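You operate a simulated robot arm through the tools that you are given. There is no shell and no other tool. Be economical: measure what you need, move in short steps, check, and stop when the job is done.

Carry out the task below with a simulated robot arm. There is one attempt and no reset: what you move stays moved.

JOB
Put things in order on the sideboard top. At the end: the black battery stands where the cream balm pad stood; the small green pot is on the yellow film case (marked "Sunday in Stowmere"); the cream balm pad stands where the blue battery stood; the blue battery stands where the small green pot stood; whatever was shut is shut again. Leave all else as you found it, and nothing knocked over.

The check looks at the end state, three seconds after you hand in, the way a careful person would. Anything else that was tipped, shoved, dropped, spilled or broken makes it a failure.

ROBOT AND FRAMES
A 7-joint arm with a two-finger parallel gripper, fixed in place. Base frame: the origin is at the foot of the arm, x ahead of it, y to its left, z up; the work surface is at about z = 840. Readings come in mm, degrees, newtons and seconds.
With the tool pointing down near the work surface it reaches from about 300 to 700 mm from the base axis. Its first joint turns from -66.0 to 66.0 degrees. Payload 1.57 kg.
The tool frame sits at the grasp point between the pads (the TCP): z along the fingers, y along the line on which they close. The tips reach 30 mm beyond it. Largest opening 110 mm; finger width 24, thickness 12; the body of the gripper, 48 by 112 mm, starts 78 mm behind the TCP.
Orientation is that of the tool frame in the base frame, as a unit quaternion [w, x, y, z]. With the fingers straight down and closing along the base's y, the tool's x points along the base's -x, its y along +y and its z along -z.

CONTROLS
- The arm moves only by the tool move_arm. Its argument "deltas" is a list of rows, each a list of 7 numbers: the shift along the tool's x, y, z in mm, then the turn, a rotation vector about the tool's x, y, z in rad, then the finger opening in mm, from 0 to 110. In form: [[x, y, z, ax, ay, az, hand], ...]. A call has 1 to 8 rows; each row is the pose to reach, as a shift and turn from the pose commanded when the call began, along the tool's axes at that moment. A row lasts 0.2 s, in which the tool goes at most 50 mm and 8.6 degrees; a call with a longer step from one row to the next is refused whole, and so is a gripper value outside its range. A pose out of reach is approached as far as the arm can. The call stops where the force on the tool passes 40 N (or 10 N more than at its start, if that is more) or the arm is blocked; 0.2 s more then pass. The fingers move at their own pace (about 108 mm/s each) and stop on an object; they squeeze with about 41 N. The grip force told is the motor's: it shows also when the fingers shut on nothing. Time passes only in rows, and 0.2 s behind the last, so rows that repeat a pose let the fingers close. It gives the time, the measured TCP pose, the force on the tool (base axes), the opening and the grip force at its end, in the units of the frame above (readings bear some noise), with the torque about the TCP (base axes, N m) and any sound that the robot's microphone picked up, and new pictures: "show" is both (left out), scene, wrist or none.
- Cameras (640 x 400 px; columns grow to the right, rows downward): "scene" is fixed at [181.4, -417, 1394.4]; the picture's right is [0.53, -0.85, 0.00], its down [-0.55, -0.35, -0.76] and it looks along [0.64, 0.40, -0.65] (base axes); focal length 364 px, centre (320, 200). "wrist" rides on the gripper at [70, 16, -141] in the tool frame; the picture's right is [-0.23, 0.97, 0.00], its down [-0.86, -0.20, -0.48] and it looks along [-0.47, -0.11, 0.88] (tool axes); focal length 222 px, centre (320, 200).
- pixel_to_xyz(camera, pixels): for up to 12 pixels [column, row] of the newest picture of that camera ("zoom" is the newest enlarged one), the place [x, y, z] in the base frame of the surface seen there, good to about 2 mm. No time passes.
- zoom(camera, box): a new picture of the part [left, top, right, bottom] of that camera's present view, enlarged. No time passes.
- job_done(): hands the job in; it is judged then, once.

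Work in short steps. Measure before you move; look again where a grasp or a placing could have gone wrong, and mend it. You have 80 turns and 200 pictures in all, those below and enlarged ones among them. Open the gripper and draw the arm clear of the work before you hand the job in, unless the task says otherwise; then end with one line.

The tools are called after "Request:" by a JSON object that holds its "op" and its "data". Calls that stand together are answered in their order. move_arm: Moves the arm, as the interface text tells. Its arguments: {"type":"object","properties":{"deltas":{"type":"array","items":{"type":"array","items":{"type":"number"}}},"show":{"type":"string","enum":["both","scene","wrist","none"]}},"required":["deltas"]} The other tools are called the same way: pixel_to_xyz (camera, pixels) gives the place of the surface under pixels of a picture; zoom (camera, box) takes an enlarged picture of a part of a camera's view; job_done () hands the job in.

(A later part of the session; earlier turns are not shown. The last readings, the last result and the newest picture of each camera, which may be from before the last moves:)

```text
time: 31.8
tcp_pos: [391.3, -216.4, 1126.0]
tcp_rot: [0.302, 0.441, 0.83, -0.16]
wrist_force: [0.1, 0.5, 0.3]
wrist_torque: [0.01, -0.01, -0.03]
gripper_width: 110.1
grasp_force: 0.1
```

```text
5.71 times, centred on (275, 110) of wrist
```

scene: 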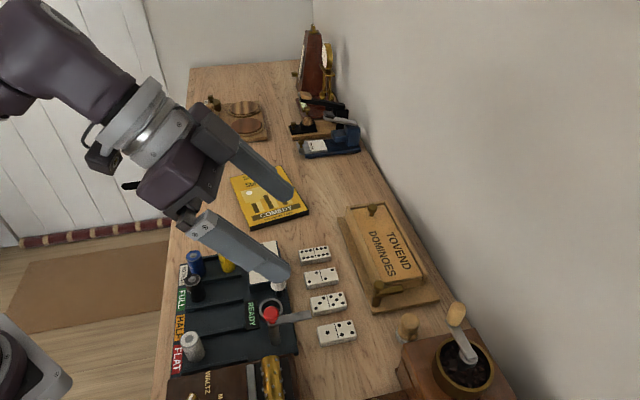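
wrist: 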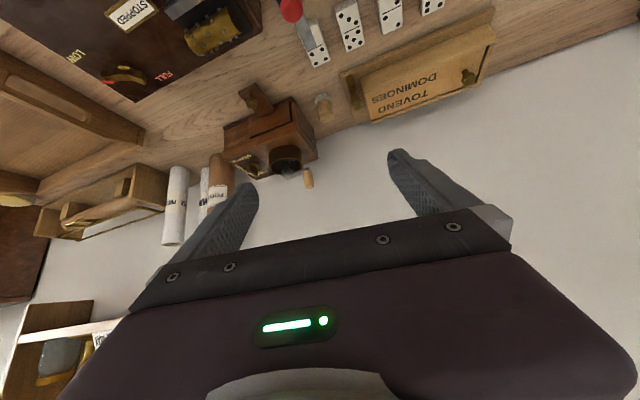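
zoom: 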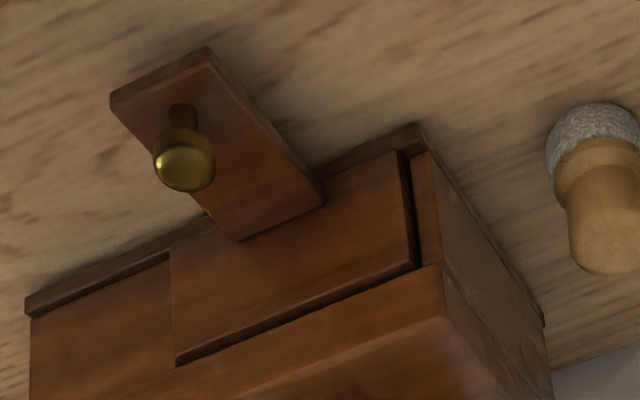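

It looks like a drawer with a tongue and a vertical knob for pulling. I'll measure the knob, at about (257,103) in the wrist view, and the tongue corners.

Request:
{"op": "pixel_to_xyz", "data": {"camera": "zoom", "pixels": [[183, 165], [195, 175], [183, 118], [112, 100], [207, 50], [322, 195], [238, 238], [176, 360], [415, 265], [400, 155], [174, 255], [300, 310]]}}

Request:
{"op": "move_arm", "data": {"deltas": [[0, 0, 0, 0, 0.14, 0, 110], [0, 0, 0, 0, 0.28, 0, 110], [0, 0, 0, 0, 0.42, 0, 110], [0, 0, 0, 0, 0.56, 0, 110], [0, 0, 0, 0, 0.7, 0, 110]], "show": "none"}}

```text
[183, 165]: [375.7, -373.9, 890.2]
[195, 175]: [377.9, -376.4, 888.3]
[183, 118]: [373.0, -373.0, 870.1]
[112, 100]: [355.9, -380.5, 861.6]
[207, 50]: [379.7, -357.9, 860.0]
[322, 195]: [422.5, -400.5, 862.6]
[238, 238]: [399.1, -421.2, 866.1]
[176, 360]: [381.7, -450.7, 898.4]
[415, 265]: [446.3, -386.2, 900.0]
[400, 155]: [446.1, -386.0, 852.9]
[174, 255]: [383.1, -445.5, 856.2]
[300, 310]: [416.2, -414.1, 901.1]
```

```text
time: 33.0
tcp_pos: [392.3, -218.7, 1125.0]
tcp_rot: [0.0, 0.471, 0.882, 0.001]
wrist_force: [0.1, -0.9, -0.6]
wrist_torque: [0.05, -0.01, 0.04]
gripper_width: 109.6
grasp_force: 0.2
```

Panel runs (382,-450) to (446,-386), z 853-900, and the knob is at (375.5,-374) with its top at 891. I'll move over the knob with the fingers set to close along the grinder face.

Request:
{"op": "move_arm", "data": {"deltas": [[-35, -30, 0, 0, 0, -0.1, 60], [-70, -60, 0, 0, 0, -0.19, 60], [-105, -88, 0, 0, 0, -0.19, 60], [-119.5, -100, 40, 0, 0, -0.19, 60], [-119.5, -100, 88, 0, 0, -0.19, 60], [-119.5, -100, 136, 0, 0, -0.19, 60], [-119.5, -100, 180, 0, 0, -0.19, 60]]}}

```text
time: 34.6
tcp_pos: [374.8, -372.6, 945.3]
tcp_rot: [-0.001, 0.385, 0.923, 0.0]
wrist_force: [-0.1, -0.6, -0.1]
wrist_torque: [0.01, -0.02, -0.01]
gripper_width: 60.0
grasp_force: 0.0
```

scene: 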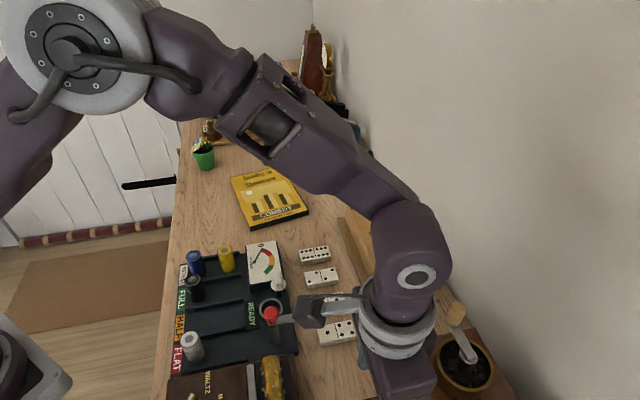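
wrist: 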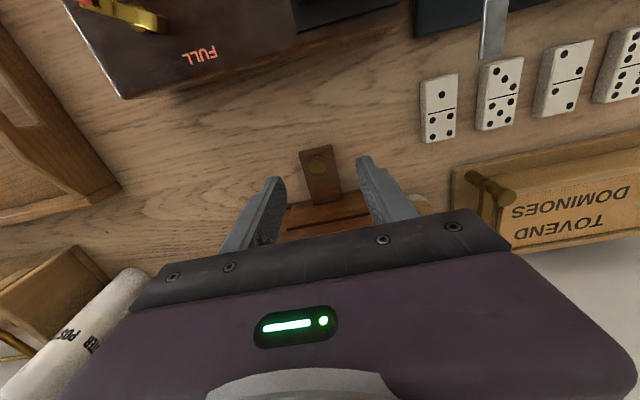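

The knob at (318,165) is centred between the fingers. I'll descend 45 mm and close.

Request:
{"op": "move_arm", "data": {"deltas": [[0, 0, 25, 0, 0, 0, 60], [0, 0, 45, 0, 0, 0, 60], [0, 0, 45, 0, 0, 0, 30], [0, 0, 45, 0, 0, 0, 0], [0, 0, 45, 0, 0, 0, 0]], "show": "wrist"}}

```text
time: 35.8
tcp_pos: [375.7, -373.8, 900.3]
tcp_rot: [0.0, 0.385, 0.923, 0.0]
wrist_force: [-3.1, -3.0, 1.1]
wrist_torque: [-0.16, -0.05, -0.06]
gripper_width: 17.1
grasp_force: 31.9
```

wrist: 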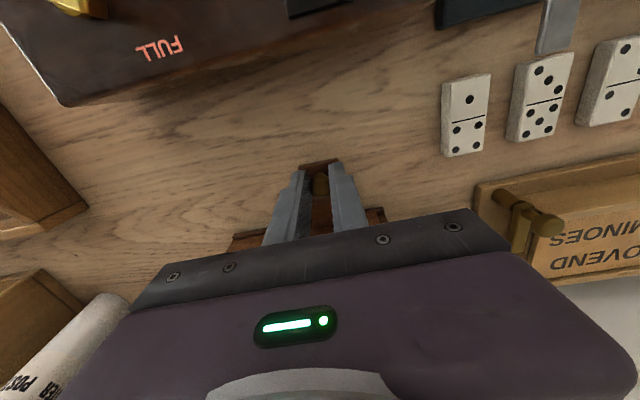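

The fingers hold the knob at 17 mm. I'll pull outward along tool +x, slowly.

Request:
{"op": "move_arm", "data": {"deltas": [[8, 0, 0, 0, 0, 0, 0], [18, 0, 0, 0, 0, 0, 0], [28, 0, 0, 0, 0, 0, 0], [38, 0, 0, 0, 0, 0, 0]], "show": "both"}}

```text
time: 36.8
tcp_pos: [349.5, -345.6, 901.5]
tcp_rot: [0.0, 0.386, 0.923, 0.0]
wrist_force: [0.7, -0.9, 3.7]
wrist_torque: [0.17, 0.18, 0.01]
gripper_width: 16.4
grasp_force: 32.1
```

scene: 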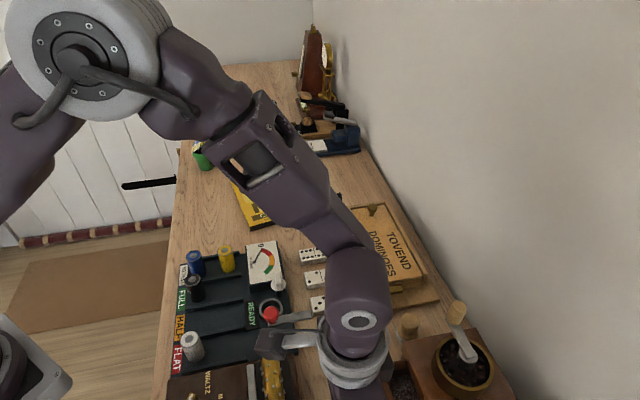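
wrist: 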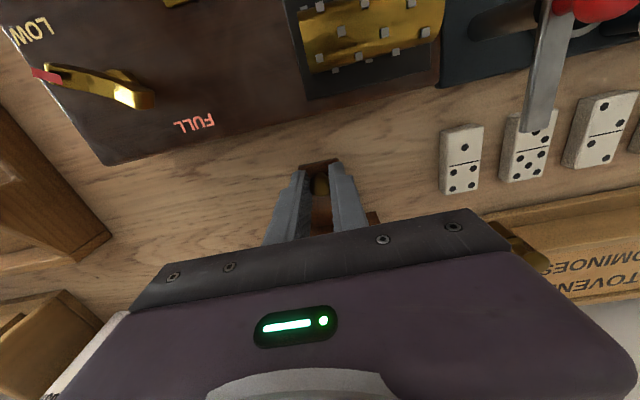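

The drawer opens, with brown contents visible near (402,385) in the scene. I'll zoom in.

Request:
{"op": "zoom", "data": {"camera": "scene", "box": [360, 340, 450, 400]}}

```text
6.67 times, centred on (405, 370) of scene
```

zoom: 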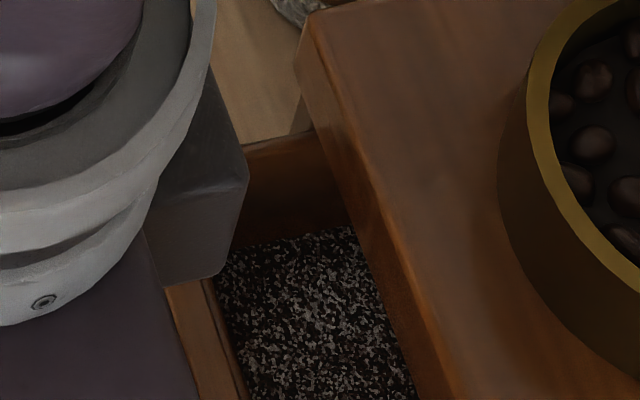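

The drawer holds only coffee grounds, so I'll push it shut again, back to the original knob position.

Request:
{"op": "move_arm", "data": {"deltas": [[-10, 0, 0, 0, 0, 0, 0], [-20, 0, 0, 0, 0, 0, 0], [-30, 0, 0, 0, 0, 0, 0], [-38, 0, 0, 0, 0, 0, 0], [-39, 0, 0, 0, 0, 0, 0]], "show": "none"}}

Request:
{"op": "move_arm", "data": {"deltas": [[0, 0, 0, 0, 0, 0, 60], [0, 0, 0, 0, 0, 0, 60], [0, 0, -40, 0, 0, 0, 60], [0, 0, -80, 0, 0, 0, 60], [0, 0, -120, 0, 0, 0, 60], [0, 0, -160, 0, 0, 0, 60], [0, 0, -190, 0, 0, 0, 60]], "show": "both"}}

```text
time: 38.0
tcp_pos: [375.9, -374.2, 900.6]
tcp_rot: [-0.001, 0.386, 0.923, 0.0]
wrist_force: [-8.1, -1.2, 3.0]
wrist_torque: [-0.14, -0.03, -0.03]
gripper_width: 16.9
grasp_force: 31.7
```

```text
time: 39.6
tcp_pos: [376.7, -373.5, 1090.4]
tcp_rot: [0.0, 0.385, 0.923, 0.0]
wrist_force: [0.7, -0.3, -0.5]
wrist_torque: [-0.01, 0.03, -0.02]
gripper_width: 59.7
grasp_force: 0.0
```

scene: 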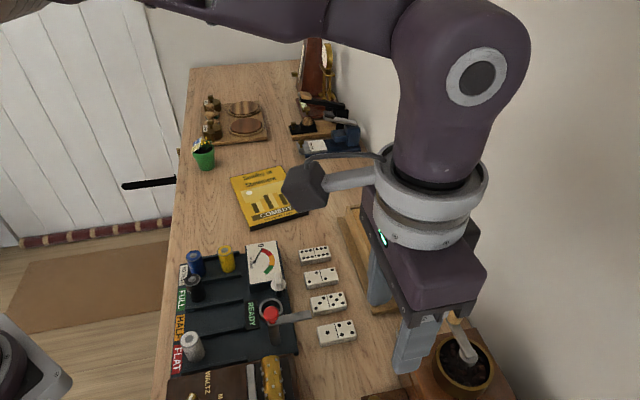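
wrist: 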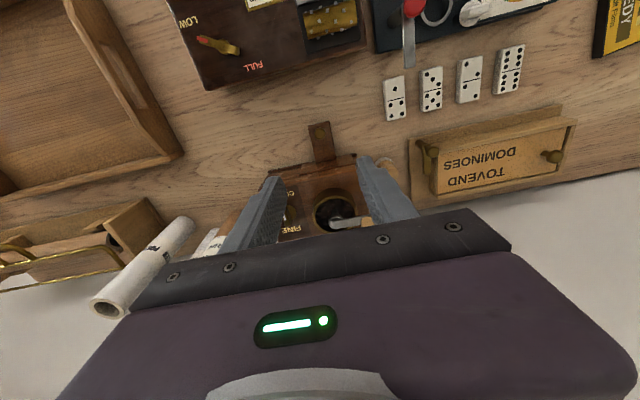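

I'll take another close look at the woolly-based pad, which could be a fleece pad, from this new side at about (388,168).

Request:
{"op": "zoom", "data": {"camera": "wrist", "box": [370, 145, 410, 185]}}

Request:
{"op": "zoom", "data": {"camera": "scene", "box": [385, 290, 445, 340]}}

```text
10.00 times, centred on (390, 165) of wrist
```

zoom: 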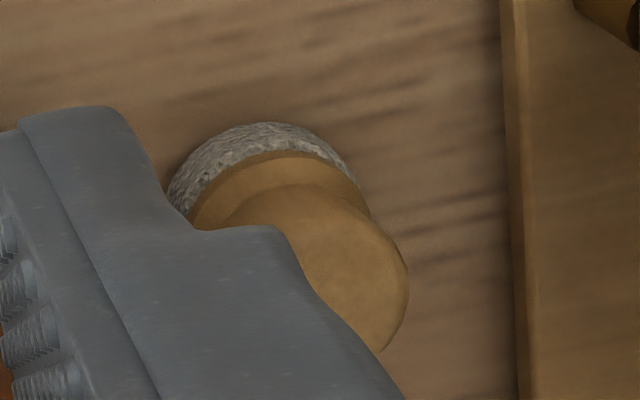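

```text
8.00 times, centred on (415, 315) of scene
```

zoom: 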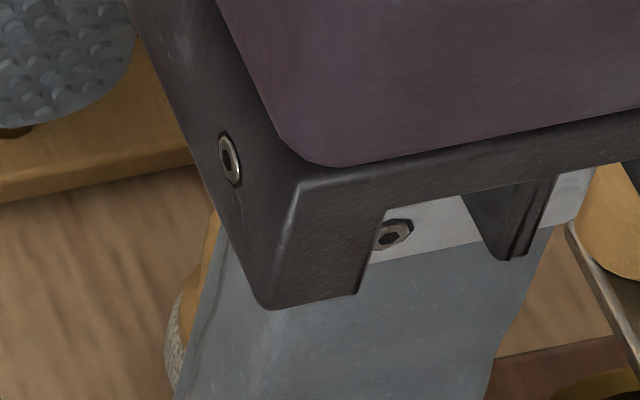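

The base is curly fleece and looks warmer from here, so this is a lambswool-type pad. It is the only loose standing pad in reach, so I take it as the cream balm pad. I'll start with the pot and move back over that side for measuring.

Request:
{"op": "move_arm", "data": {"deltas": [[22, 43, -5, 0, 0, -0.1, 110], [44, 86, -10, 0, 0, -0.2, 110], [66, 129, -15, 0, 0, -0.3, 110], [88, 172, -20, 0, 0, -0.4, 110], [110, 215, -25, 0, 0, -0.5, 110], [132, 258, -30, 0, 0, -0.6, 110], [154, 301, -35, 0, 0, -0.7, 110], [176, 344, -40, 0, 0, -0.785, 110]], "show": "both"}}

```text
time: 41.4
tcp_pos: [496.7, -7.6, 1131.3]
tcp_rot: [0.0, 0.002, 1.0, 0.0]
wrist_force: [0.3, 0.3, 1.0]
wrist_torque: [-0.01, -0.03, -0.05]
gripper_width: 110.1
grasp_force: 0.0
```

scene: 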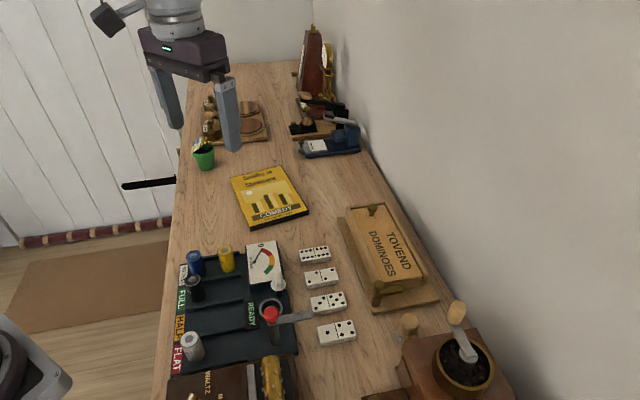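
wrist: 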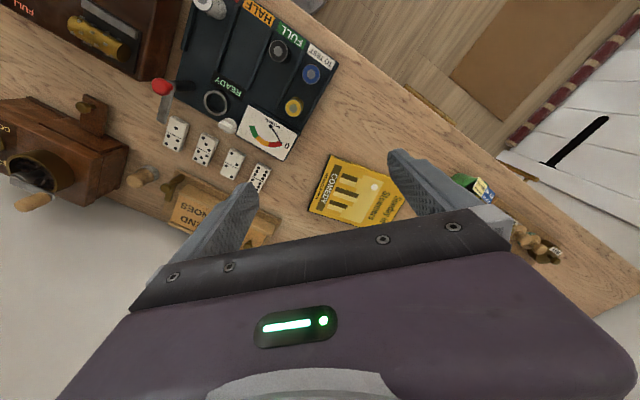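

Everything is visible now. I'll measure from zooms, starting with the batteries, the film case and the pad from the wrist camera.

Request:
{"op": "zoom", "data": {"camera": "wrist", "box": [180, 0, 340, 160]}}

Request:
{"op": "pixel_to_xyz", "data": {"camera": "wrist", "pixels": [[331, 156], [403, 197], [308, 209], [355, 190], [376, 186], [312, 72], [293, 105], [280, 49], [300, 85], [285, 85], [318, 88], [146, 176]]}}

Request:
{"op": "zoom", "data": {"camera": "scene", "box": [180, 125, 230, 180]}}

```text
2.50 times, centred on (260, 80) of wrist
```

zoom: 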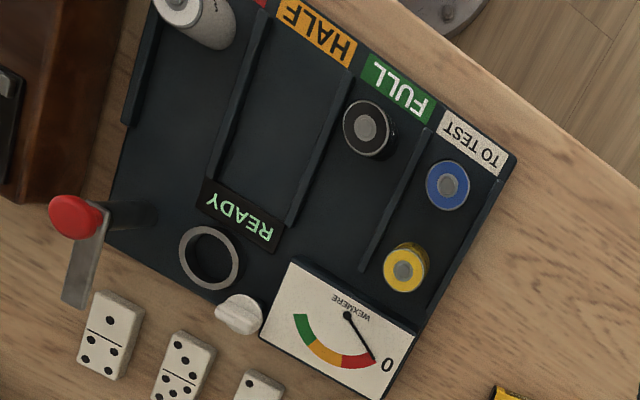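

```text
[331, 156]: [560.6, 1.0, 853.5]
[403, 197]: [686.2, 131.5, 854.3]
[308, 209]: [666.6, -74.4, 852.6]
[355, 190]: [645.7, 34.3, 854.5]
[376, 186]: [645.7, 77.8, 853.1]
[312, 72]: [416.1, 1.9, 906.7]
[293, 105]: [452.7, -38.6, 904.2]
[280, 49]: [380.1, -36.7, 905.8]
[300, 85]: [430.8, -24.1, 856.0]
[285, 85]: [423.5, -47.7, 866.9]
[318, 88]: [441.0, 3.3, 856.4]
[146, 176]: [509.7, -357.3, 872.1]
```

```text
7.27 times, centred on (205, 152) of scene
```

zoom: 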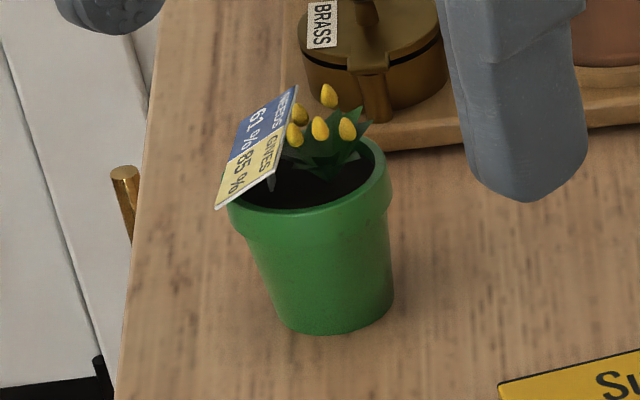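

I'll measure the pot in that zoom: rim, base, sign and plant.

Request:
{"op": "pixel_to_xyz", "data": {"camera": "zoom", "pixels": [[386, 180], [245, 222], [318, 222], [320, 255], [325, 315], [280, 300], [385, 285], [370, 150], [220, 203], [291, 95], [328, 95], [345, 345]]}}

```text
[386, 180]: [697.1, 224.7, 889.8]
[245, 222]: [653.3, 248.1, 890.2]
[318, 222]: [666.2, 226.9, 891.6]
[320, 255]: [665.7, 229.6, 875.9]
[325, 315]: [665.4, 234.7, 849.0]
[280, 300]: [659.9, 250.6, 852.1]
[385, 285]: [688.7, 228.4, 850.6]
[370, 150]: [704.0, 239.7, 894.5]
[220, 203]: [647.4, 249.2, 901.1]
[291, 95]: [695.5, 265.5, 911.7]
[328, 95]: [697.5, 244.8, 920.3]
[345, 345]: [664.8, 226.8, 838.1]
```

The pot centre is at about (679,247), with rim radius about 26 at z 877-895. I'll measure the sign corners to choose a grasp direction clear of it.

Request:
{"op": "pixel_to_xyz", "data": {"camera": "zoom", "pixels": [[246, 122], [294, 92], [270, 176], [219, 204], [232, 165], [283, 130], [258, 150], [238, 190], [378, 165], [340, 212], [365, 110], [300, 110]]}}

```text
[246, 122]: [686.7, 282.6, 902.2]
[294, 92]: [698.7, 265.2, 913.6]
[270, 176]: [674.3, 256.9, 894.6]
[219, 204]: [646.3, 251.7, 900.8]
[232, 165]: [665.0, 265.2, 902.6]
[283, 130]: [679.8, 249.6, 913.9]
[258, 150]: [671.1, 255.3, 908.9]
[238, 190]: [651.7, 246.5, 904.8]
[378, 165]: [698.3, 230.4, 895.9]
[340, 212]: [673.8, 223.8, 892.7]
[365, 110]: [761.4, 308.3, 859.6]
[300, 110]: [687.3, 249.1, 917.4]
```

I'll grip the pot along the axis at 129°, perpendicular to the sign, with a tilt outward for reach. First I'll turn by -0.68 rad and approach above.

Request:
{"op": "move_arm", "data": {"deltas": [[-15, 32, 10, 0, 0, -0.12, 110], [-30, 64, 20, 0, 0, -0.24, 110], [-45, 96, 30, 0, 0, -0.36, 110], [-60, 128, 40, 0, 0, -0.48, 110], [-75, 160, 60, 0, 0, -0.6, 110], [-90, 190, 70, 0, 0, -0.68, 110]], "show": "none"}}

Request:
{"op": "move_arm", "data": {"deltas": [[0, 0, 10, 0, -0.13, 0, 110], [0, 0, 20, 0, -0.26, 0, 110]], "show": "both"}}

```text
time: 42.8
tcp_pos: [588.0, 181.9, 1060.4]
tcp_rot: [0.001, -0.332, 0.943, 0.0]
wrist_force: [0.9, -0.3, -0.4]
wrist_torque: [0.01, -0.01, 0.0]
gripper_width: 109.9
grasp_force: 0.2
```

```text
time: 43.4
tcp_pos: [587.9, 183.1, 1040.5]
tcp_rot: [0.123, -0.328, 0.936, 0.043]
wrist_force: [0.1, -0.4, -0.1]
wrist_torque: [0.05, -0.02, -0.01]
gripper_width: 110.0
grasp_force: 0.1
```

scene: 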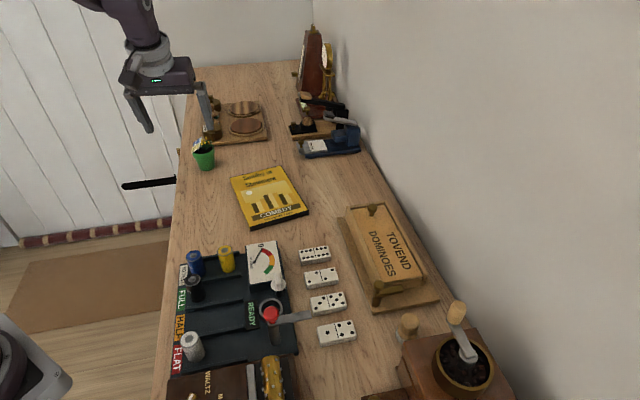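
wrist: 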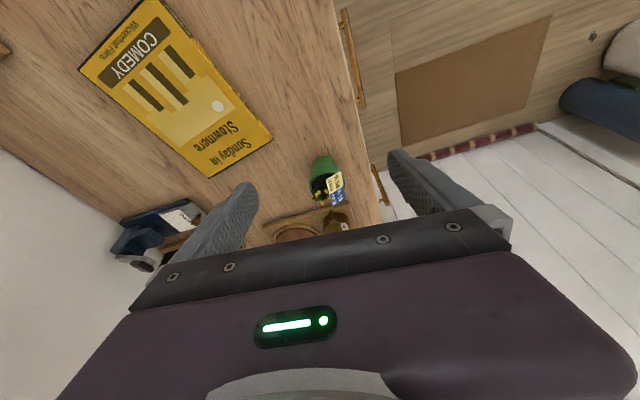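

Pot is centred between the fingers. I'll shift to align and go most of the way along the tilted approach.

Request:
{"op": "move_arm", "data": {"deltas": [[-30, -3, 35, 0, 0, 0, 90], [-60, -6, 70, 0, 0, 0, 90], [-69, -7.5, 115, 0, 0, 0, 90]], "show": "both"}}

```text
time: 44.2
tcp_pos: [669.2, 236.4, 945.9]
tcp_rot: [0.123, -0.328, 0.936, 0.043]
wrist_force: [0.0, 0.1, 0.9]
wrist_torque: [-0.01, -0.02, 0.02]
gripper_width: 89.8
grasp_force: 0.0
```

scene: 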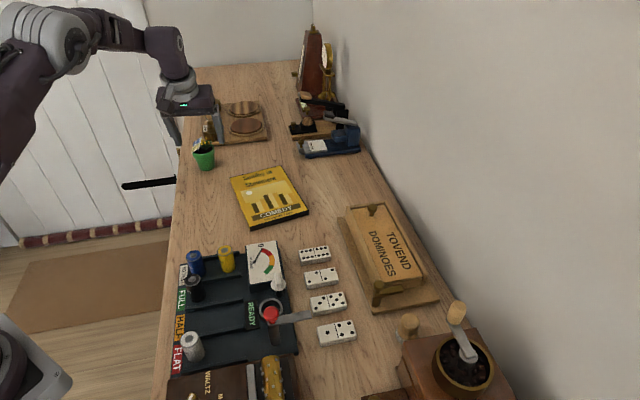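
wrist: 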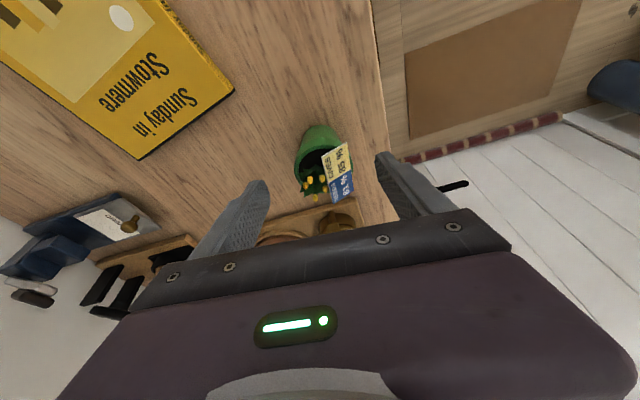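

I'll verify the pot's rim from this nearer view before descending.

Request:
{"op": "zoom", "data": {"camera": "wrist", "box": [270, 110, 390, 220]}}

Request:
{"op": "pixel_to_xyz", "data": {"camera": "wrist", "pixels": [[317, 150], [298, 165], [335, 143], [297, 180], [300, 145], [320, 128]]}}

```text
3.64 times, centred on (330, 165) of wrist
```

zoom: 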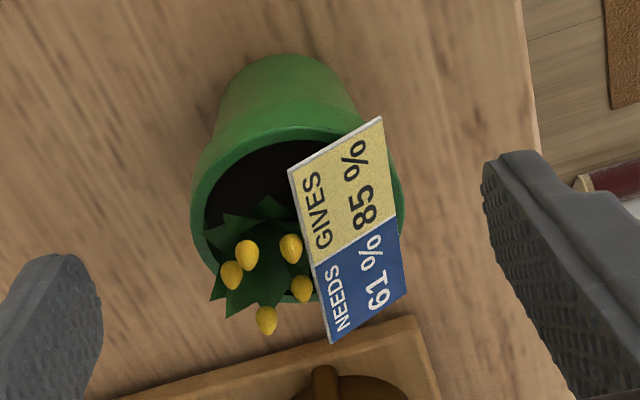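

```text
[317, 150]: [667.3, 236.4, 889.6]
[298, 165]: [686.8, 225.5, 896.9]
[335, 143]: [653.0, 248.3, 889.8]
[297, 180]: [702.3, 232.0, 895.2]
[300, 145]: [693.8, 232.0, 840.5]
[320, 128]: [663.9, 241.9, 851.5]
```

The measurements agree with a centre near (679,248). I'll descend the rest of the way and close gently.

Request:
{"op": "move_arm", "data": {"deltas": [[0, 0, 30, 0, 0, 0, 90], [0, 0, 56, 0, 0, 0, 90], [0, 0, 56, 0, 0, 0, 70], [0, 0, 56, 0, 0, 0, 50], [0, 0, 56, 0, 0, 0, 40]], "show": "both"}}

```text
time: 45.4
tcp_pos: [679.6, 244.5, 892.7]
tcp_rot: [0.122, -0.329, 0.935, 0.043]
wrist_force: [0.0, 0.2, 0.4]
wrist_torque: [0.02, -0.04, 0.01]
gripper_width: 54.8
grasp_force: 41.5
```

scene: 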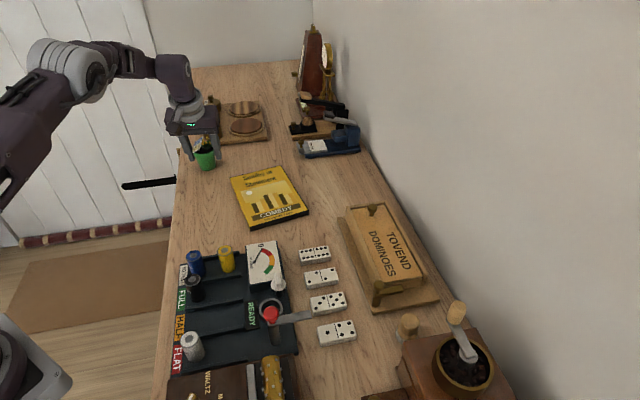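
wrist: 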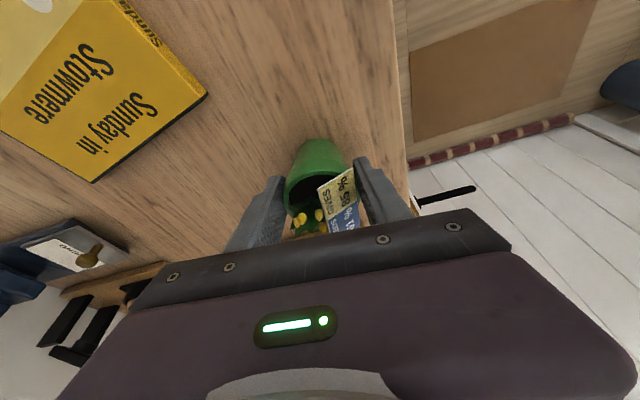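

The pot is held at 54.8 mm opening. I'll lift it straight up 45 mm and carry it over the film case.

Request:
{"op": "move_arm", "data": {"deltas": [[-5.8, 0, -21.7, 0, 0, 0, 40], [-11.6, 0, -43.5, 0, 0, 0, 40], [18.4, -30.5, -51.5, 0, 0, 0, 40], [48.4, -61, -59.5, 0, 0, 0, 40], [78.4, -91.6, -67.5, 0, 0, 0, 40], [108.4, -122.1, -75.5, 0, 0, 0, 40], [138.5, -152.7, -83.5, 0, 0, 0, 40], [138.5, -152.7, -83.5, 0, 0, 0, 40]], "show": "both"}}

```text
time: 47.2
tcp_pos: [654.9, 29.6, 938.3]
tcp_rot: [0.122, -0.329, 0.935, 0.044]
wrist_force: [0.0, 0.3, -2.6]
wrist_torque: [-0.01, 0.05, 0.03]
gripper_width: 55.0
grasp_force: 40.3
```

scene: 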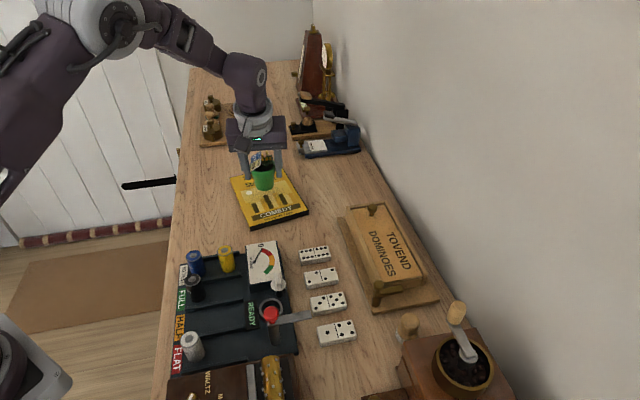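
wrist: 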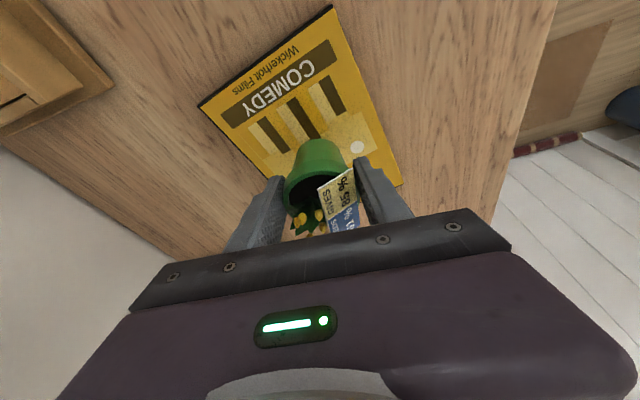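

The pot hangs over the case, so I'll lower it 31 mm and check the force.

Request:
{"op": "move_arm", "data": {"deltas": [[3.1, 0, 11.6, 0, 0, 0, 40], [6.2, 0, 23.2, 0, 0, 0, 40], [8, 0, 30, 0, 0, 0, 40], [8, 0, 30, 0, 0, 0, 40]], "show": "scene"}}

Request:
{"op": "zoom", "data": {"camera": "scene", "box": [210, 120, 320, 240]}}

```text
time: 48.2
tcp_pos: [653.7, 30.3, 907.2]
tcp_rot: [0.123, -0.328, 0.936, 0.043]
wrist_force: [0.2, 0.1, -2.0]
wrist_torque: [-0.01, 0.02, -0.03]
gripper_width: 55.3
grasp_force: 40.9
```

scene: 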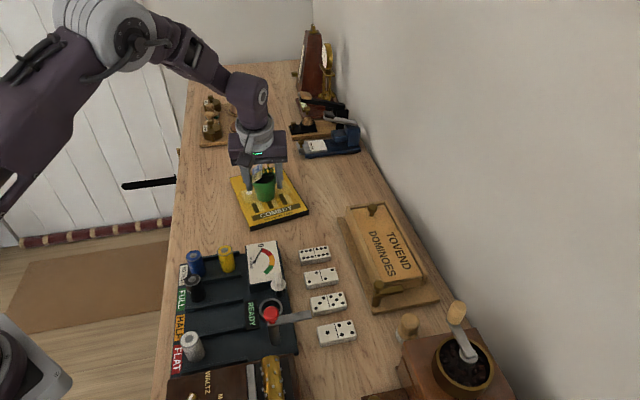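

```text
3.33 times, centred on (265, 180) of scene
```

zoom: 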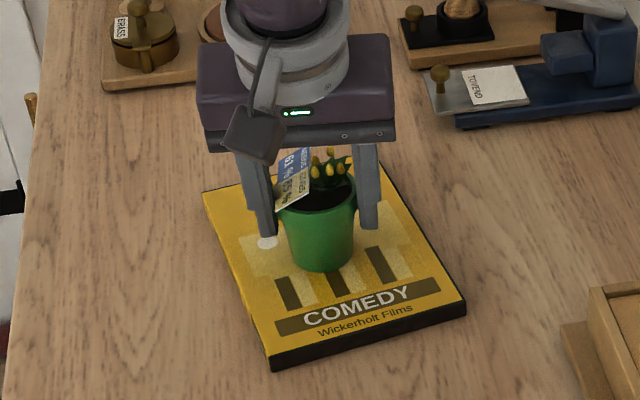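

Force still shows the pot's weight, so I'll lower 2 mm more to make contact.

Request:
{"op": "move_arm", "data": {"deltas": [[0.3, 0, 1, 0, 0, 0, 40], [0.5, 0, 2, 0, 0, 0, 40], [0.5, 0, 2, 0, 0, 0, 40]], "show": "none"}}

```text
time: 49.0
tcp_pos: [654.8, 30.8, 905.9]
tcp_rot: [0.123, -0.328, 0.936, 0.042]
wrist_force: [-4.7, 0.1, 14.1]
wrist_torque: [-0.17, 0.06, -0.04]
gripper_width: 55.3
grasp_force: 40.9
```

There's contact now. I'll open and retreat along the tool axis.

Request:
{"op": "move_arm", "data": {"deltas": [[0, 0, -1, 0, 0, 0, 60], [0, 0, -1, 0, 0, 0, 90], [0, 0, -1, 0, 0, 0, 90], [0, 0, -40, 0, 0, 0, 90], [0, 0, -85, 0, 0, 0, 90], [0, 0, -130, 0, 0, 0, 90]], "show": "both"}}

Request:
{"op": "zoom", "data": {"camera": "scene", "box": [210, 120, 320, 240]}}

```text
time: 50.4
tcp_pos: [627.4, 9.0, 1031.9]
tcp_rot: [0.121, -0.328, 0.936, 0.042]
wrist_force: [0.5, 0.7, 0.9]
wrist_torque: [0.0, 0.01, -0.01]
gripper_width: 89.9
grasp_force: 0.1
```

scene: 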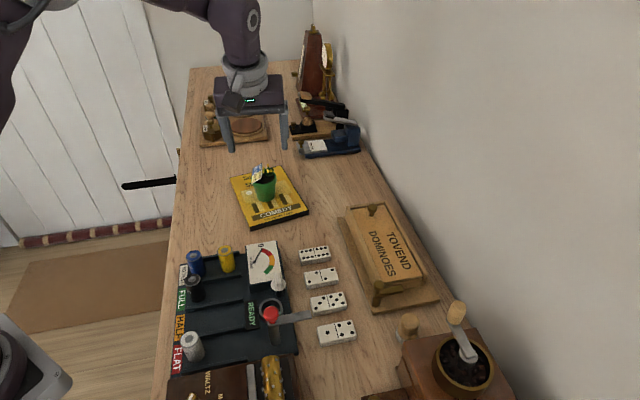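
wrist: 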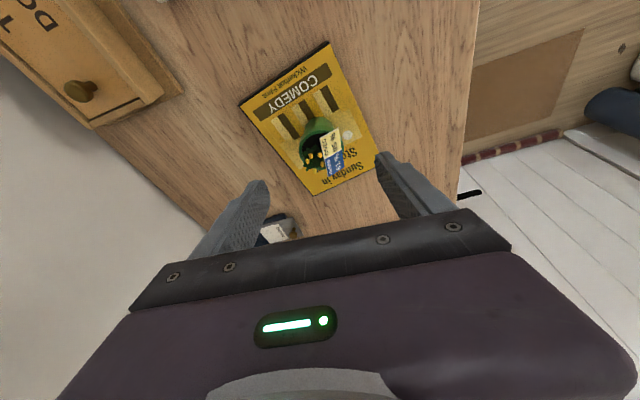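

```text
3.33 times, centred on (265, 180) of scene
```

zoom: 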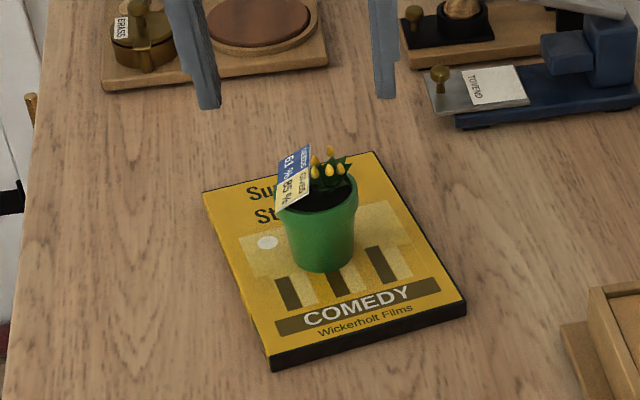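

The pot stands upright on the film case. Next is the blue battery, so I'll measure the battery centres precisely via zoom.

Request:
{"op": "zoom", "data": {"camera": "scene", "box": [175, 240, 247, 300]}}

```text
6.67 times, centred on (211, 270) of scene
```

zoom: 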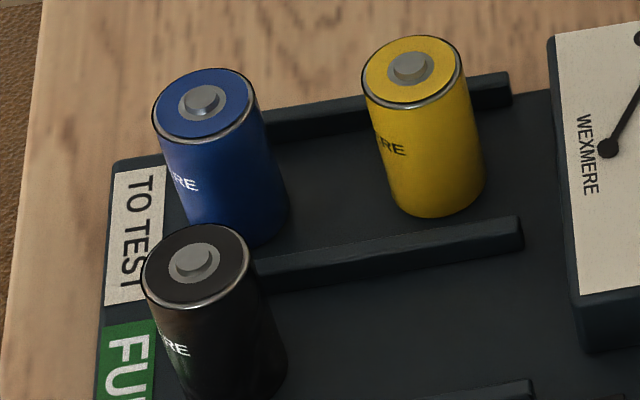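

Request:
{"op": "pixel_to_xyz", "data": {"camera": "zoom", "pixels": [[202, 96], [165, 105], [245, 103], [205, 128], [207, 76], [194, 259], [152, 265], [240, 268], [195, 295], [410, 66], [400, 270], [330, 185]]}}

```text
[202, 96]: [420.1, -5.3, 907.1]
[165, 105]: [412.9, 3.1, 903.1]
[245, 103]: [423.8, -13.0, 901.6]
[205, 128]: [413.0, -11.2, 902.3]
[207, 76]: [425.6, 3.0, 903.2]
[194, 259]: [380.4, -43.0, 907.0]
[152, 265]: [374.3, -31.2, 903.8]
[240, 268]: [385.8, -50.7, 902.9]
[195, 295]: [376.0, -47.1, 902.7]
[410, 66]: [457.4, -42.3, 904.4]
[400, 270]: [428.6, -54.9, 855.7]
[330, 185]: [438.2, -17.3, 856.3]
```

Blue is centred at (419.5,-4.8), black at (380.3,-42), with body tops about 903. I'll move over the blue battery in the same tilted orientation with a 44 mm opening.

Request:
{"op": "move_arm", "data": {"deltas": [[34.5, 24, -2.6, 0, 0, 0, 44], [69, 48, -5.2, 0, 0, 0, 44], [103.5, 72, -7.8, 0, 0, 0, 44], [138, 96, -10.4, 0, 0, 0, 44], [172.5, 120, -12.9, 0, 0, 0, 44], [186.6, 120, 40.2, 0, 0, 0, 44]], "show": "none"}}

```text
refused: row 6 steps farther than a row can; nothing moved
```

Request:
{"op": "move_arm", "data": {"deltas": [[34.5, 24, -2.6, 0, 0, 0, 44], [69, 48, -5.2, 0, 0, 0, 44], [103.5, 72, -7.8, 0, 0, 0, 44], [138, 96, -10.4, 0, 0, 0, 44], [172.5, 120, -12.9, 0, 0, 0, 44], [183.8, 120, 29.6, 0, 0, 0, 44]], "show": "both"}}

```text
time: 51.8
tcp_pos: [419.9, -2.3, 954.4]
tcp_rot: [0.122, -0.328, 0.936, 0.043]
wrist_force: [0.4, -0.1, 0.0]
wrist_torque: [0.02, 0.0, 0.0]
gripper_width: 44.1
grasp_force: 0.0
```

scene: 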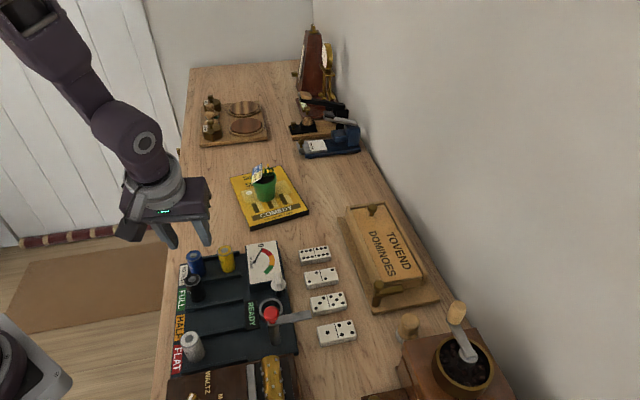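
wrist: 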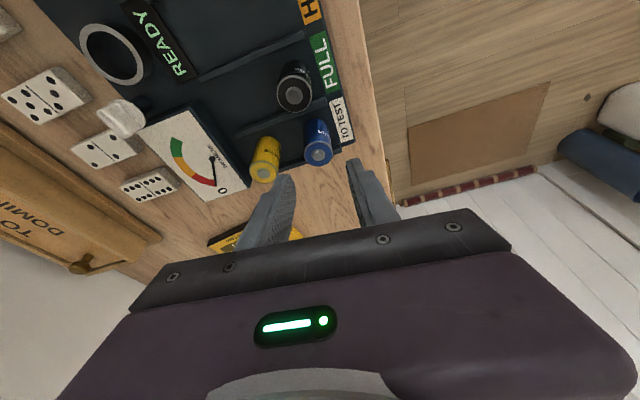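

Blue sits centred between the fingers and yellow is clear of the left one. I'll descend to TCP z 897 with a 40 mm opening, then close.

Request:
{"op": "move_arm", "data": {"deltas": [[5, -0.8, 18.5, 0, 0, 0, 40], [10, -0.8, 37, 0, 0, 0, 40], [14.8, -0.8, 55.5, 0, 0, 0, 40]], "show": "both"}}

```text
time: 52.6
tcp_pos: [419.3, -3.7, 897.0]
tcp_rot: [0.123, -0.33, 0.935, 0.043]
wrist_force: [0.5, -0.3, 0.3]
wrist_torque: [0.01, 0.01, -0.02]
gripper_width: 40.1
grasp_force: 0.1
```

scene: 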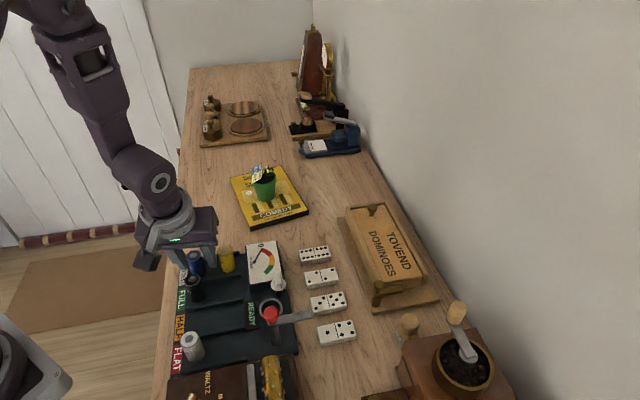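
wrist: 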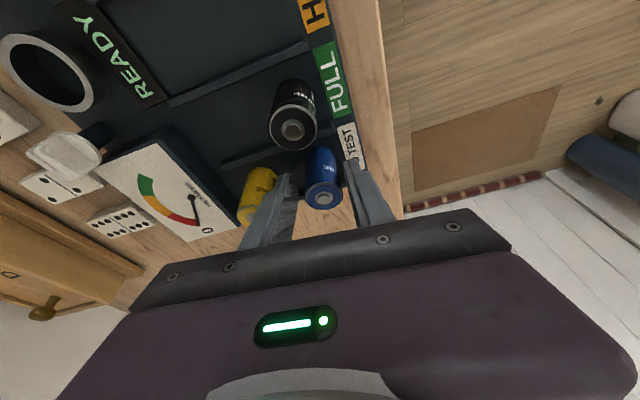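

Good clearance on both sides, so I'll close, then lift 50 mm.

Request:
{"op": "move_arm", "data": {"deltas": [[0, 0, 0, 0, 0, 0, 25], [0, 0, 0, 0, 0, 0, 15], [0, 0, 0, 0, 0, 0, 15], [-5, 0, -18.8, 0, 0, 0, 15], [-10.3, 0, -38.6, 0, 0, 0, 15], [-15.4, 0, -58, 0, 0, 0, 15]], "show": "both"}}

```text
time: 54.0
tcp_pos: [421.3, -3.6, 957.5]
tcp_rot: [0.122, -0.328, 0.936, 0.043]
wrist_force: [0.0, 0.5, -0.2]
wrist_torque: [-0.01, 0.01, 0.0]
gripper_width: 24.9
grasp_force: 36.3
```

scene: 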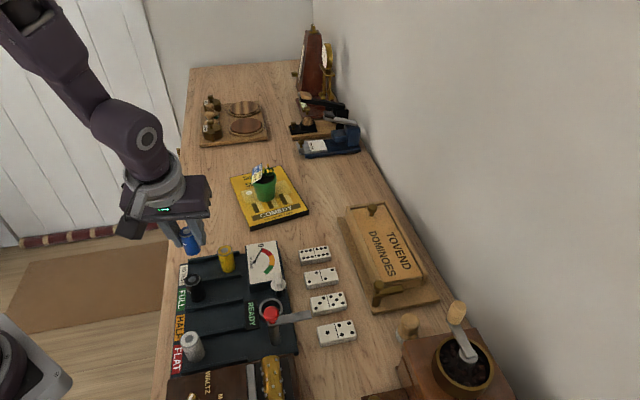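
wrist: 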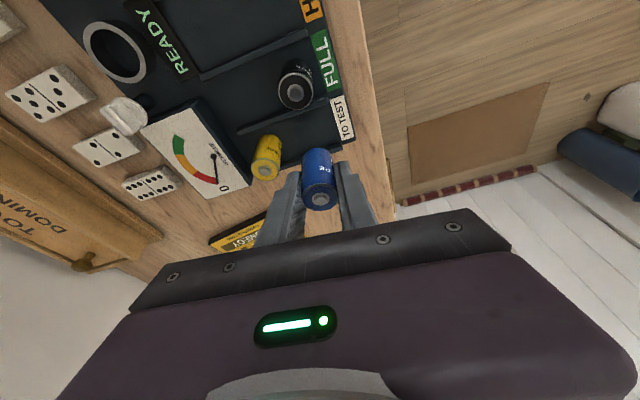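

Blue is held at 24.9 mm. I'll carry it level to the pot's old place at (679,247).

Request:
{"op": "move_arm", "data": {"deltas": [[-43.3, 3.9, 11.5, 0, 0, 0, 15], [-86.6, 7.8, 23.1, 0, 0, 0, 15], [-129.9, 11.7, 34.6, 0, 0, 0, 15], [-173.2, 15.6, 46.1, 0, 0, 0, 15], [-216.5, 19.5, 57.7, 0, 0, 0, 15], [-259.8, 23.4, 69.2, 0, 0, 0, 15], [-303.1, 27.3, 80.8, 0, 0, 0, 15], [-346.4, 31.2, 92.3, 0, 0, 0, 15]], "show": "both"}}

```text
time: 55.8
tcp_pos: [680.2, 244.0, 956.2]
tcp_rot: [0.122, -0.328, 0.936, 0.042]
wrist_force: [-0.5, 0.8, 0.0]
wrist_torque: [-0.02, 0.04, -0.02]
gripper_width: 24.6
grasp_force: 36.5
```

scene: 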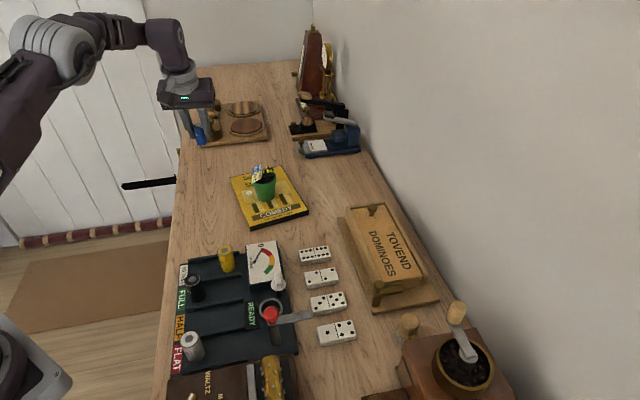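
wrist: 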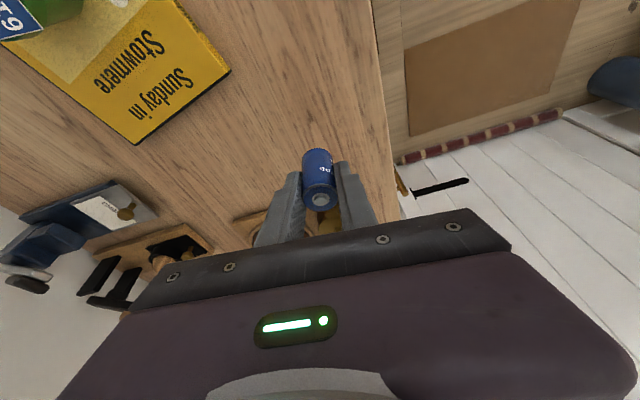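

I'll lower it 73 mm with a small correction, in steps, to just above the surface.

Request:
{"op": "move_arm", "data": {"deltas": [[9, 2.5, 35.3, 0, 0, 0, 15], [15.5, 2.5, 61, 0, 0, 0, 15], [17.7, 2.5, 70, 0, 0, 0, 15], [18, 2.5, 71.4, 0, 0, 0, 15], [18, 2.5, 71.4, 0, 0, 0, 15]], "show": "none"}}

```text
time: 57.0
tcp_pos: [678.9, 247.3, 883.9]
tcp_rot: [0.122, -0.329, 0.936, 0.043]
wrist_force: [0.3, -0.5, -1.0]
wrist_torque: [0.01, -0.01, 0.0]
gripper_width: 24.8
grasp_force: 36.9
```

Request:
{"op": "move_arm", "data": {"deltas": [[0.3, 0, 1, 0, 0, 0, 15], [0.5, 0, 2, 0, 0, 0, 15], [0.8, 0, 3, 0, 0, 0, 15], [0.8, 0, 3, 0, 0, 0, 15]], "show": "scene"}}

```text
time: 58.0
tcp_pos: [679.3, 246.4, 881.4]
tcp_rot: [0.123, -0.329, 0.935, 0.043]
wrist_force: [-2.7, 0.1, 12.5]
wrist_torque: [0.02, 0.11, 0.0]
gripper_width: 24.8
grasp_force: 36.3
```

scene: 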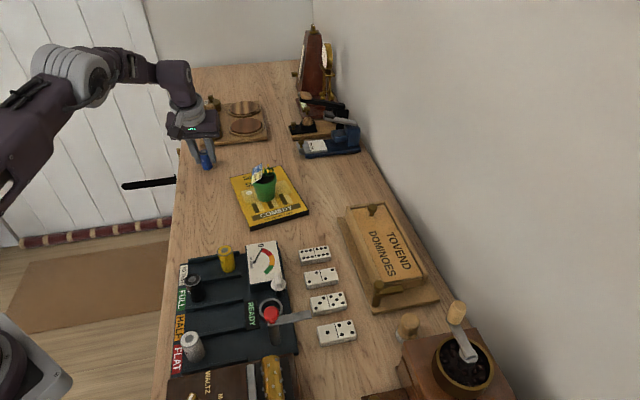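

It's in contact (12.5 N). I'll open slightly and retreat along the tool axis.

Request:
{"op": "move_arm", "data": {"deltas": [[-0.3, 0, -1, 0, 0, 0, 30], [-0.3, 0, -1, 0, 0, 0, 44], [-0.3, 0, -1, 0, 0, 0, 44], [0, 0, -40, 0, 0, 0, 44], [0, 0, -85, 0, 0, 0, 44], [0, 0, -130, 0, 0, 0, 60]], "show": "both"}}

Request:
{"op": "zoom", "data": {"camera": "scene", "box": [180, 125, 230, 180]}}

```text
time: 59.4
tcp_pos: [653.1, 224.1, 1006.0]
tcp_rot: [0.122, -0.329, 0.935, 0.043]
wrist_force: [-0.4, 0.0, 0.6]
wrist_torque: [-0.01, 0.01, 0.01]
gripper_width: 59.8
grasp_force: 0.0
```

scene: 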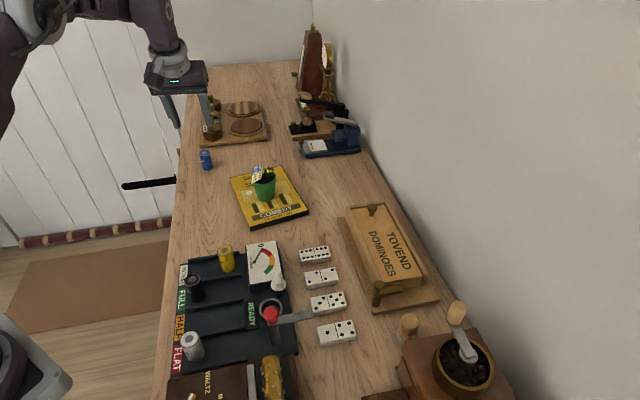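
wrist: 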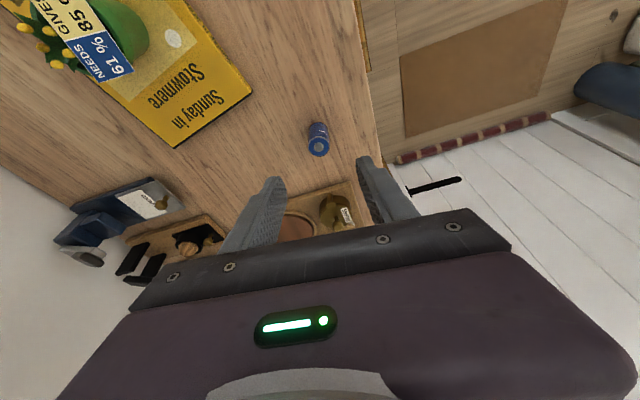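

```text
7.27 times, centred on (205, 152) of scene
```

zoom: 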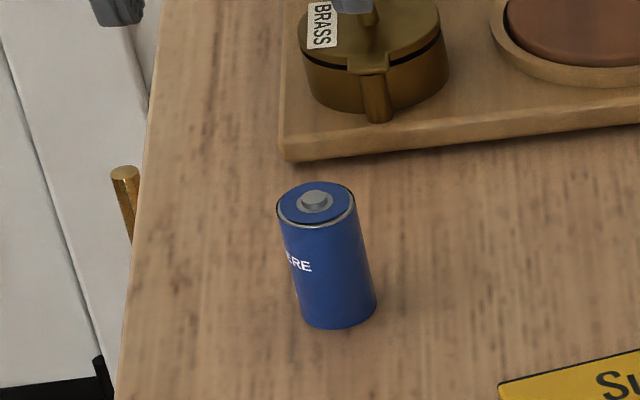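

Blue stands in the pot's old spot. Now the pad: I'll measure it and the grinder's crank nearby in the scene.

Request:
{"op": "zoom", "data": {"camera": "scene", "box": [385, 285, 500, 375]}}

```text
4.44 times, centred on (442, 330) of scene
```

zoom: 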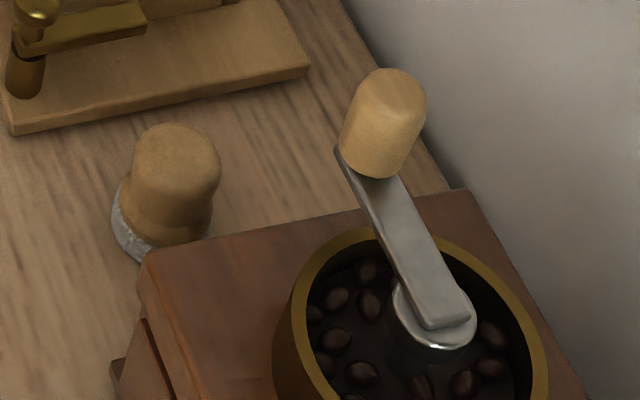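

Request:
{"op": "pixel_to_xyz", "data": {"camera": "zoom", "pixels": [[178, 150], [140, 165], [218, 165], [178, 185], [385, 90], [350, 140], [418, 110], [130, 230], [205, 225], [160, 262], [140, 270], [115, 210]]}}

```text
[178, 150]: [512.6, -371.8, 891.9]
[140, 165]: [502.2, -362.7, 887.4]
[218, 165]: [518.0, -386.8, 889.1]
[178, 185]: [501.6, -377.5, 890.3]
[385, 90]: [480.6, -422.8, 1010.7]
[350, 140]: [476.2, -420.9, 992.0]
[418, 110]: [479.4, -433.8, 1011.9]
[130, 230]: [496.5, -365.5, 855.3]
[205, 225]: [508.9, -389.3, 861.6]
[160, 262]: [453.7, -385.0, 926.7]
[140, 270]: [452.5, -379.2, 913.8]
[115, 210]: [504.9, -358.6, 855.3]
```

The crank knob rises to z 1013 at (481,-427), so I'll approach the pad with tool x at azimuth 90°, closing along base x and keeping the palm and camera clear of it. First I'll untilt and come inward.

Request:
{"op": "move_arm", "data": {"deltas": [[34, 0, -21, 0, 0.05, 0, 60], [68, 0, -43, 0, 0.1, 0, 60], [102, 0, -64, 0, 0.16, 0, 60], [136, 0, -86, 0, 0.21, 0, 60], [170, 0, -107, 0, 0.26, 0, 60]], "show": "none"}}

Request:
{"op": "move_arm", "data": {"deltas": [[0, 0, 0, 0, 0, 0.14, 60], [0, 0, 0, 0, 0, 0.28, 60], [0, 0, 0, 0, 0, 0.42, 60], [0, 0, 0, 0, 0, 0.56, 60], [0, 0, 0, 0, 0, 0.7, 60], [0, 0, 0, 0, 0, 0.84, 60], [0, 0, 0, 0, 0, 0.98, 60], [0, 0, 0, 0, 0, 1.12, 60]], "show": "none"}}

Request:
{"op": "move_arm", "data": {"deltas": [[0, 0, 0, 0, 0, 0.14, 60], [0, 0, 0, 0, 0, 0.28, 60], [0, 0, 0, 0, 0, 0.42, 60], [0, 0, 0, 0, 0, 0.56, 60], [0, 0, 0, 0, 0, 0.7, 60], [0, 0, 0, 0, 0, 0.84, 60], [0, 0, 0, 0, 0, 0.98, 60], [0, 0, 0, 0, 0, 1.12, 60]], "show": "none"}}

```text
time: 60.6
tcp_pos: [503.5, 104.6, 1065.4]
tcp_rot: [0.0, -0.331, 0.944, 0.0]
wrist_force: [-0.4, -0.7, 0.9]
wrist_torque: [-0.02, -0.03, -0.04]
gripper_width: 60.1
grasp_force: 0.0
```

```text
time: 62.4
tcp_pos: [504.3, 105.5, 1065.5]
tcp_rot: [0.0, 0.223, 0.975, 0.0]
wrist_force: [-0.2, 0.3, 0.4]
wrist_torque: [0.02, 0.0, 0.0]
gripper_width: 59.9
grasp_force: 0.0
```

```text
time: 64.2
tcp_pos: [503.2, 105.7, 1066.1]
tcp_rot: [0.0, 0.706, 0.708, -0.001]
wrist_force: [0.1, -1.1, -0.3]
wrist_torque: [0.0, 0.01, 0.0]
gripper_width: 59.8
grasp_force: 0.0
```

The orientation is now tool x = +y and tool y = +x. I'll travel toward the pad at z 1066.

Request:
{"op": "move_arm", "data": {"deltas": [[-48, 1, 0, 0, 0, 0, 60], [-96, 2, 0, 0, 0, 0, 60], [-144, 3, 0, 0, 0, 0, 60], [-192, 4, 0, 0, 0, 0, 60], [-240, 5, 0, 0, 0, 0, 60], [-288, 6, 0, 0, 0, 0, 60], [-336, 6.5, 0, 0, 0, 0, 60], [-384, 6.5, 0, 0, 0, 0, 60]], "show": "none"}}

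Request:
{"op": "move_arm", "data": {"deltas": [[-47, 0, 0, 0, 0, 0, 60], [-94.5, 0, 0, 0, 0, 0, 60], [-94.5, 0, 40, 0, 0, 0, 60], [-94.5, 0, 80, 0, 0, 0, 60]], "show": "both"}}

```text
time: 66.0
tcp_pos: [511.4, -279.4, 1065.8]
tcp_rot: [0.001, 0.705, 0.709, -0.001]
wrist_force: [-0.5, -0.6, 0.1]
wrist_torque: [0.02, -0.01, -0.02]
gripper_width: 59.9
grasp_force: 0.0
```

```text
time: 67.0
tcp_pos: [512.4, -371.8, 987.9]
tcp_rot: [0.0, 0.704, 0.71, 0.0]
wrist_force: [0.1, 0.3, 0.4]
wrist_torque: [-0.02, 0.03, 0.02]
gripper_width: 59.7
grasp_force: 0.0
```

scene: 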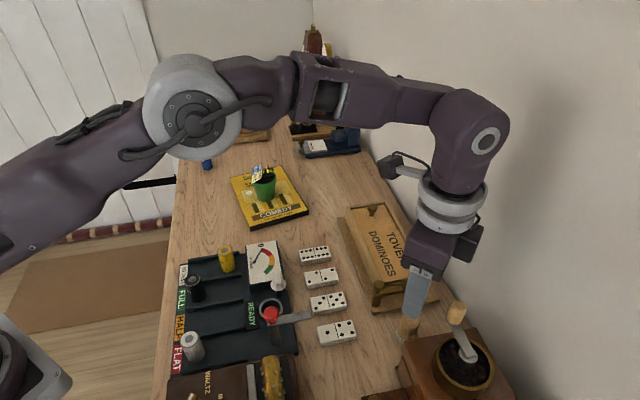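
wrist: 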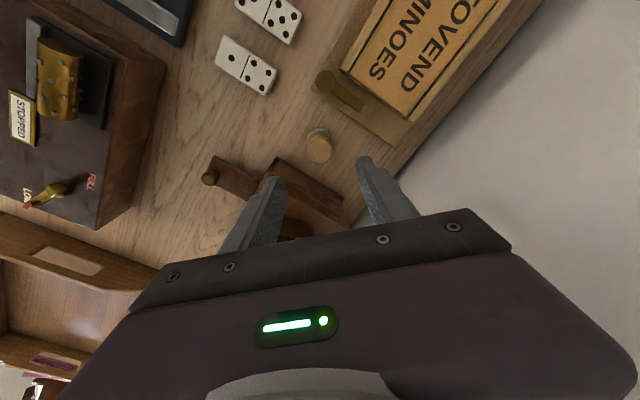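

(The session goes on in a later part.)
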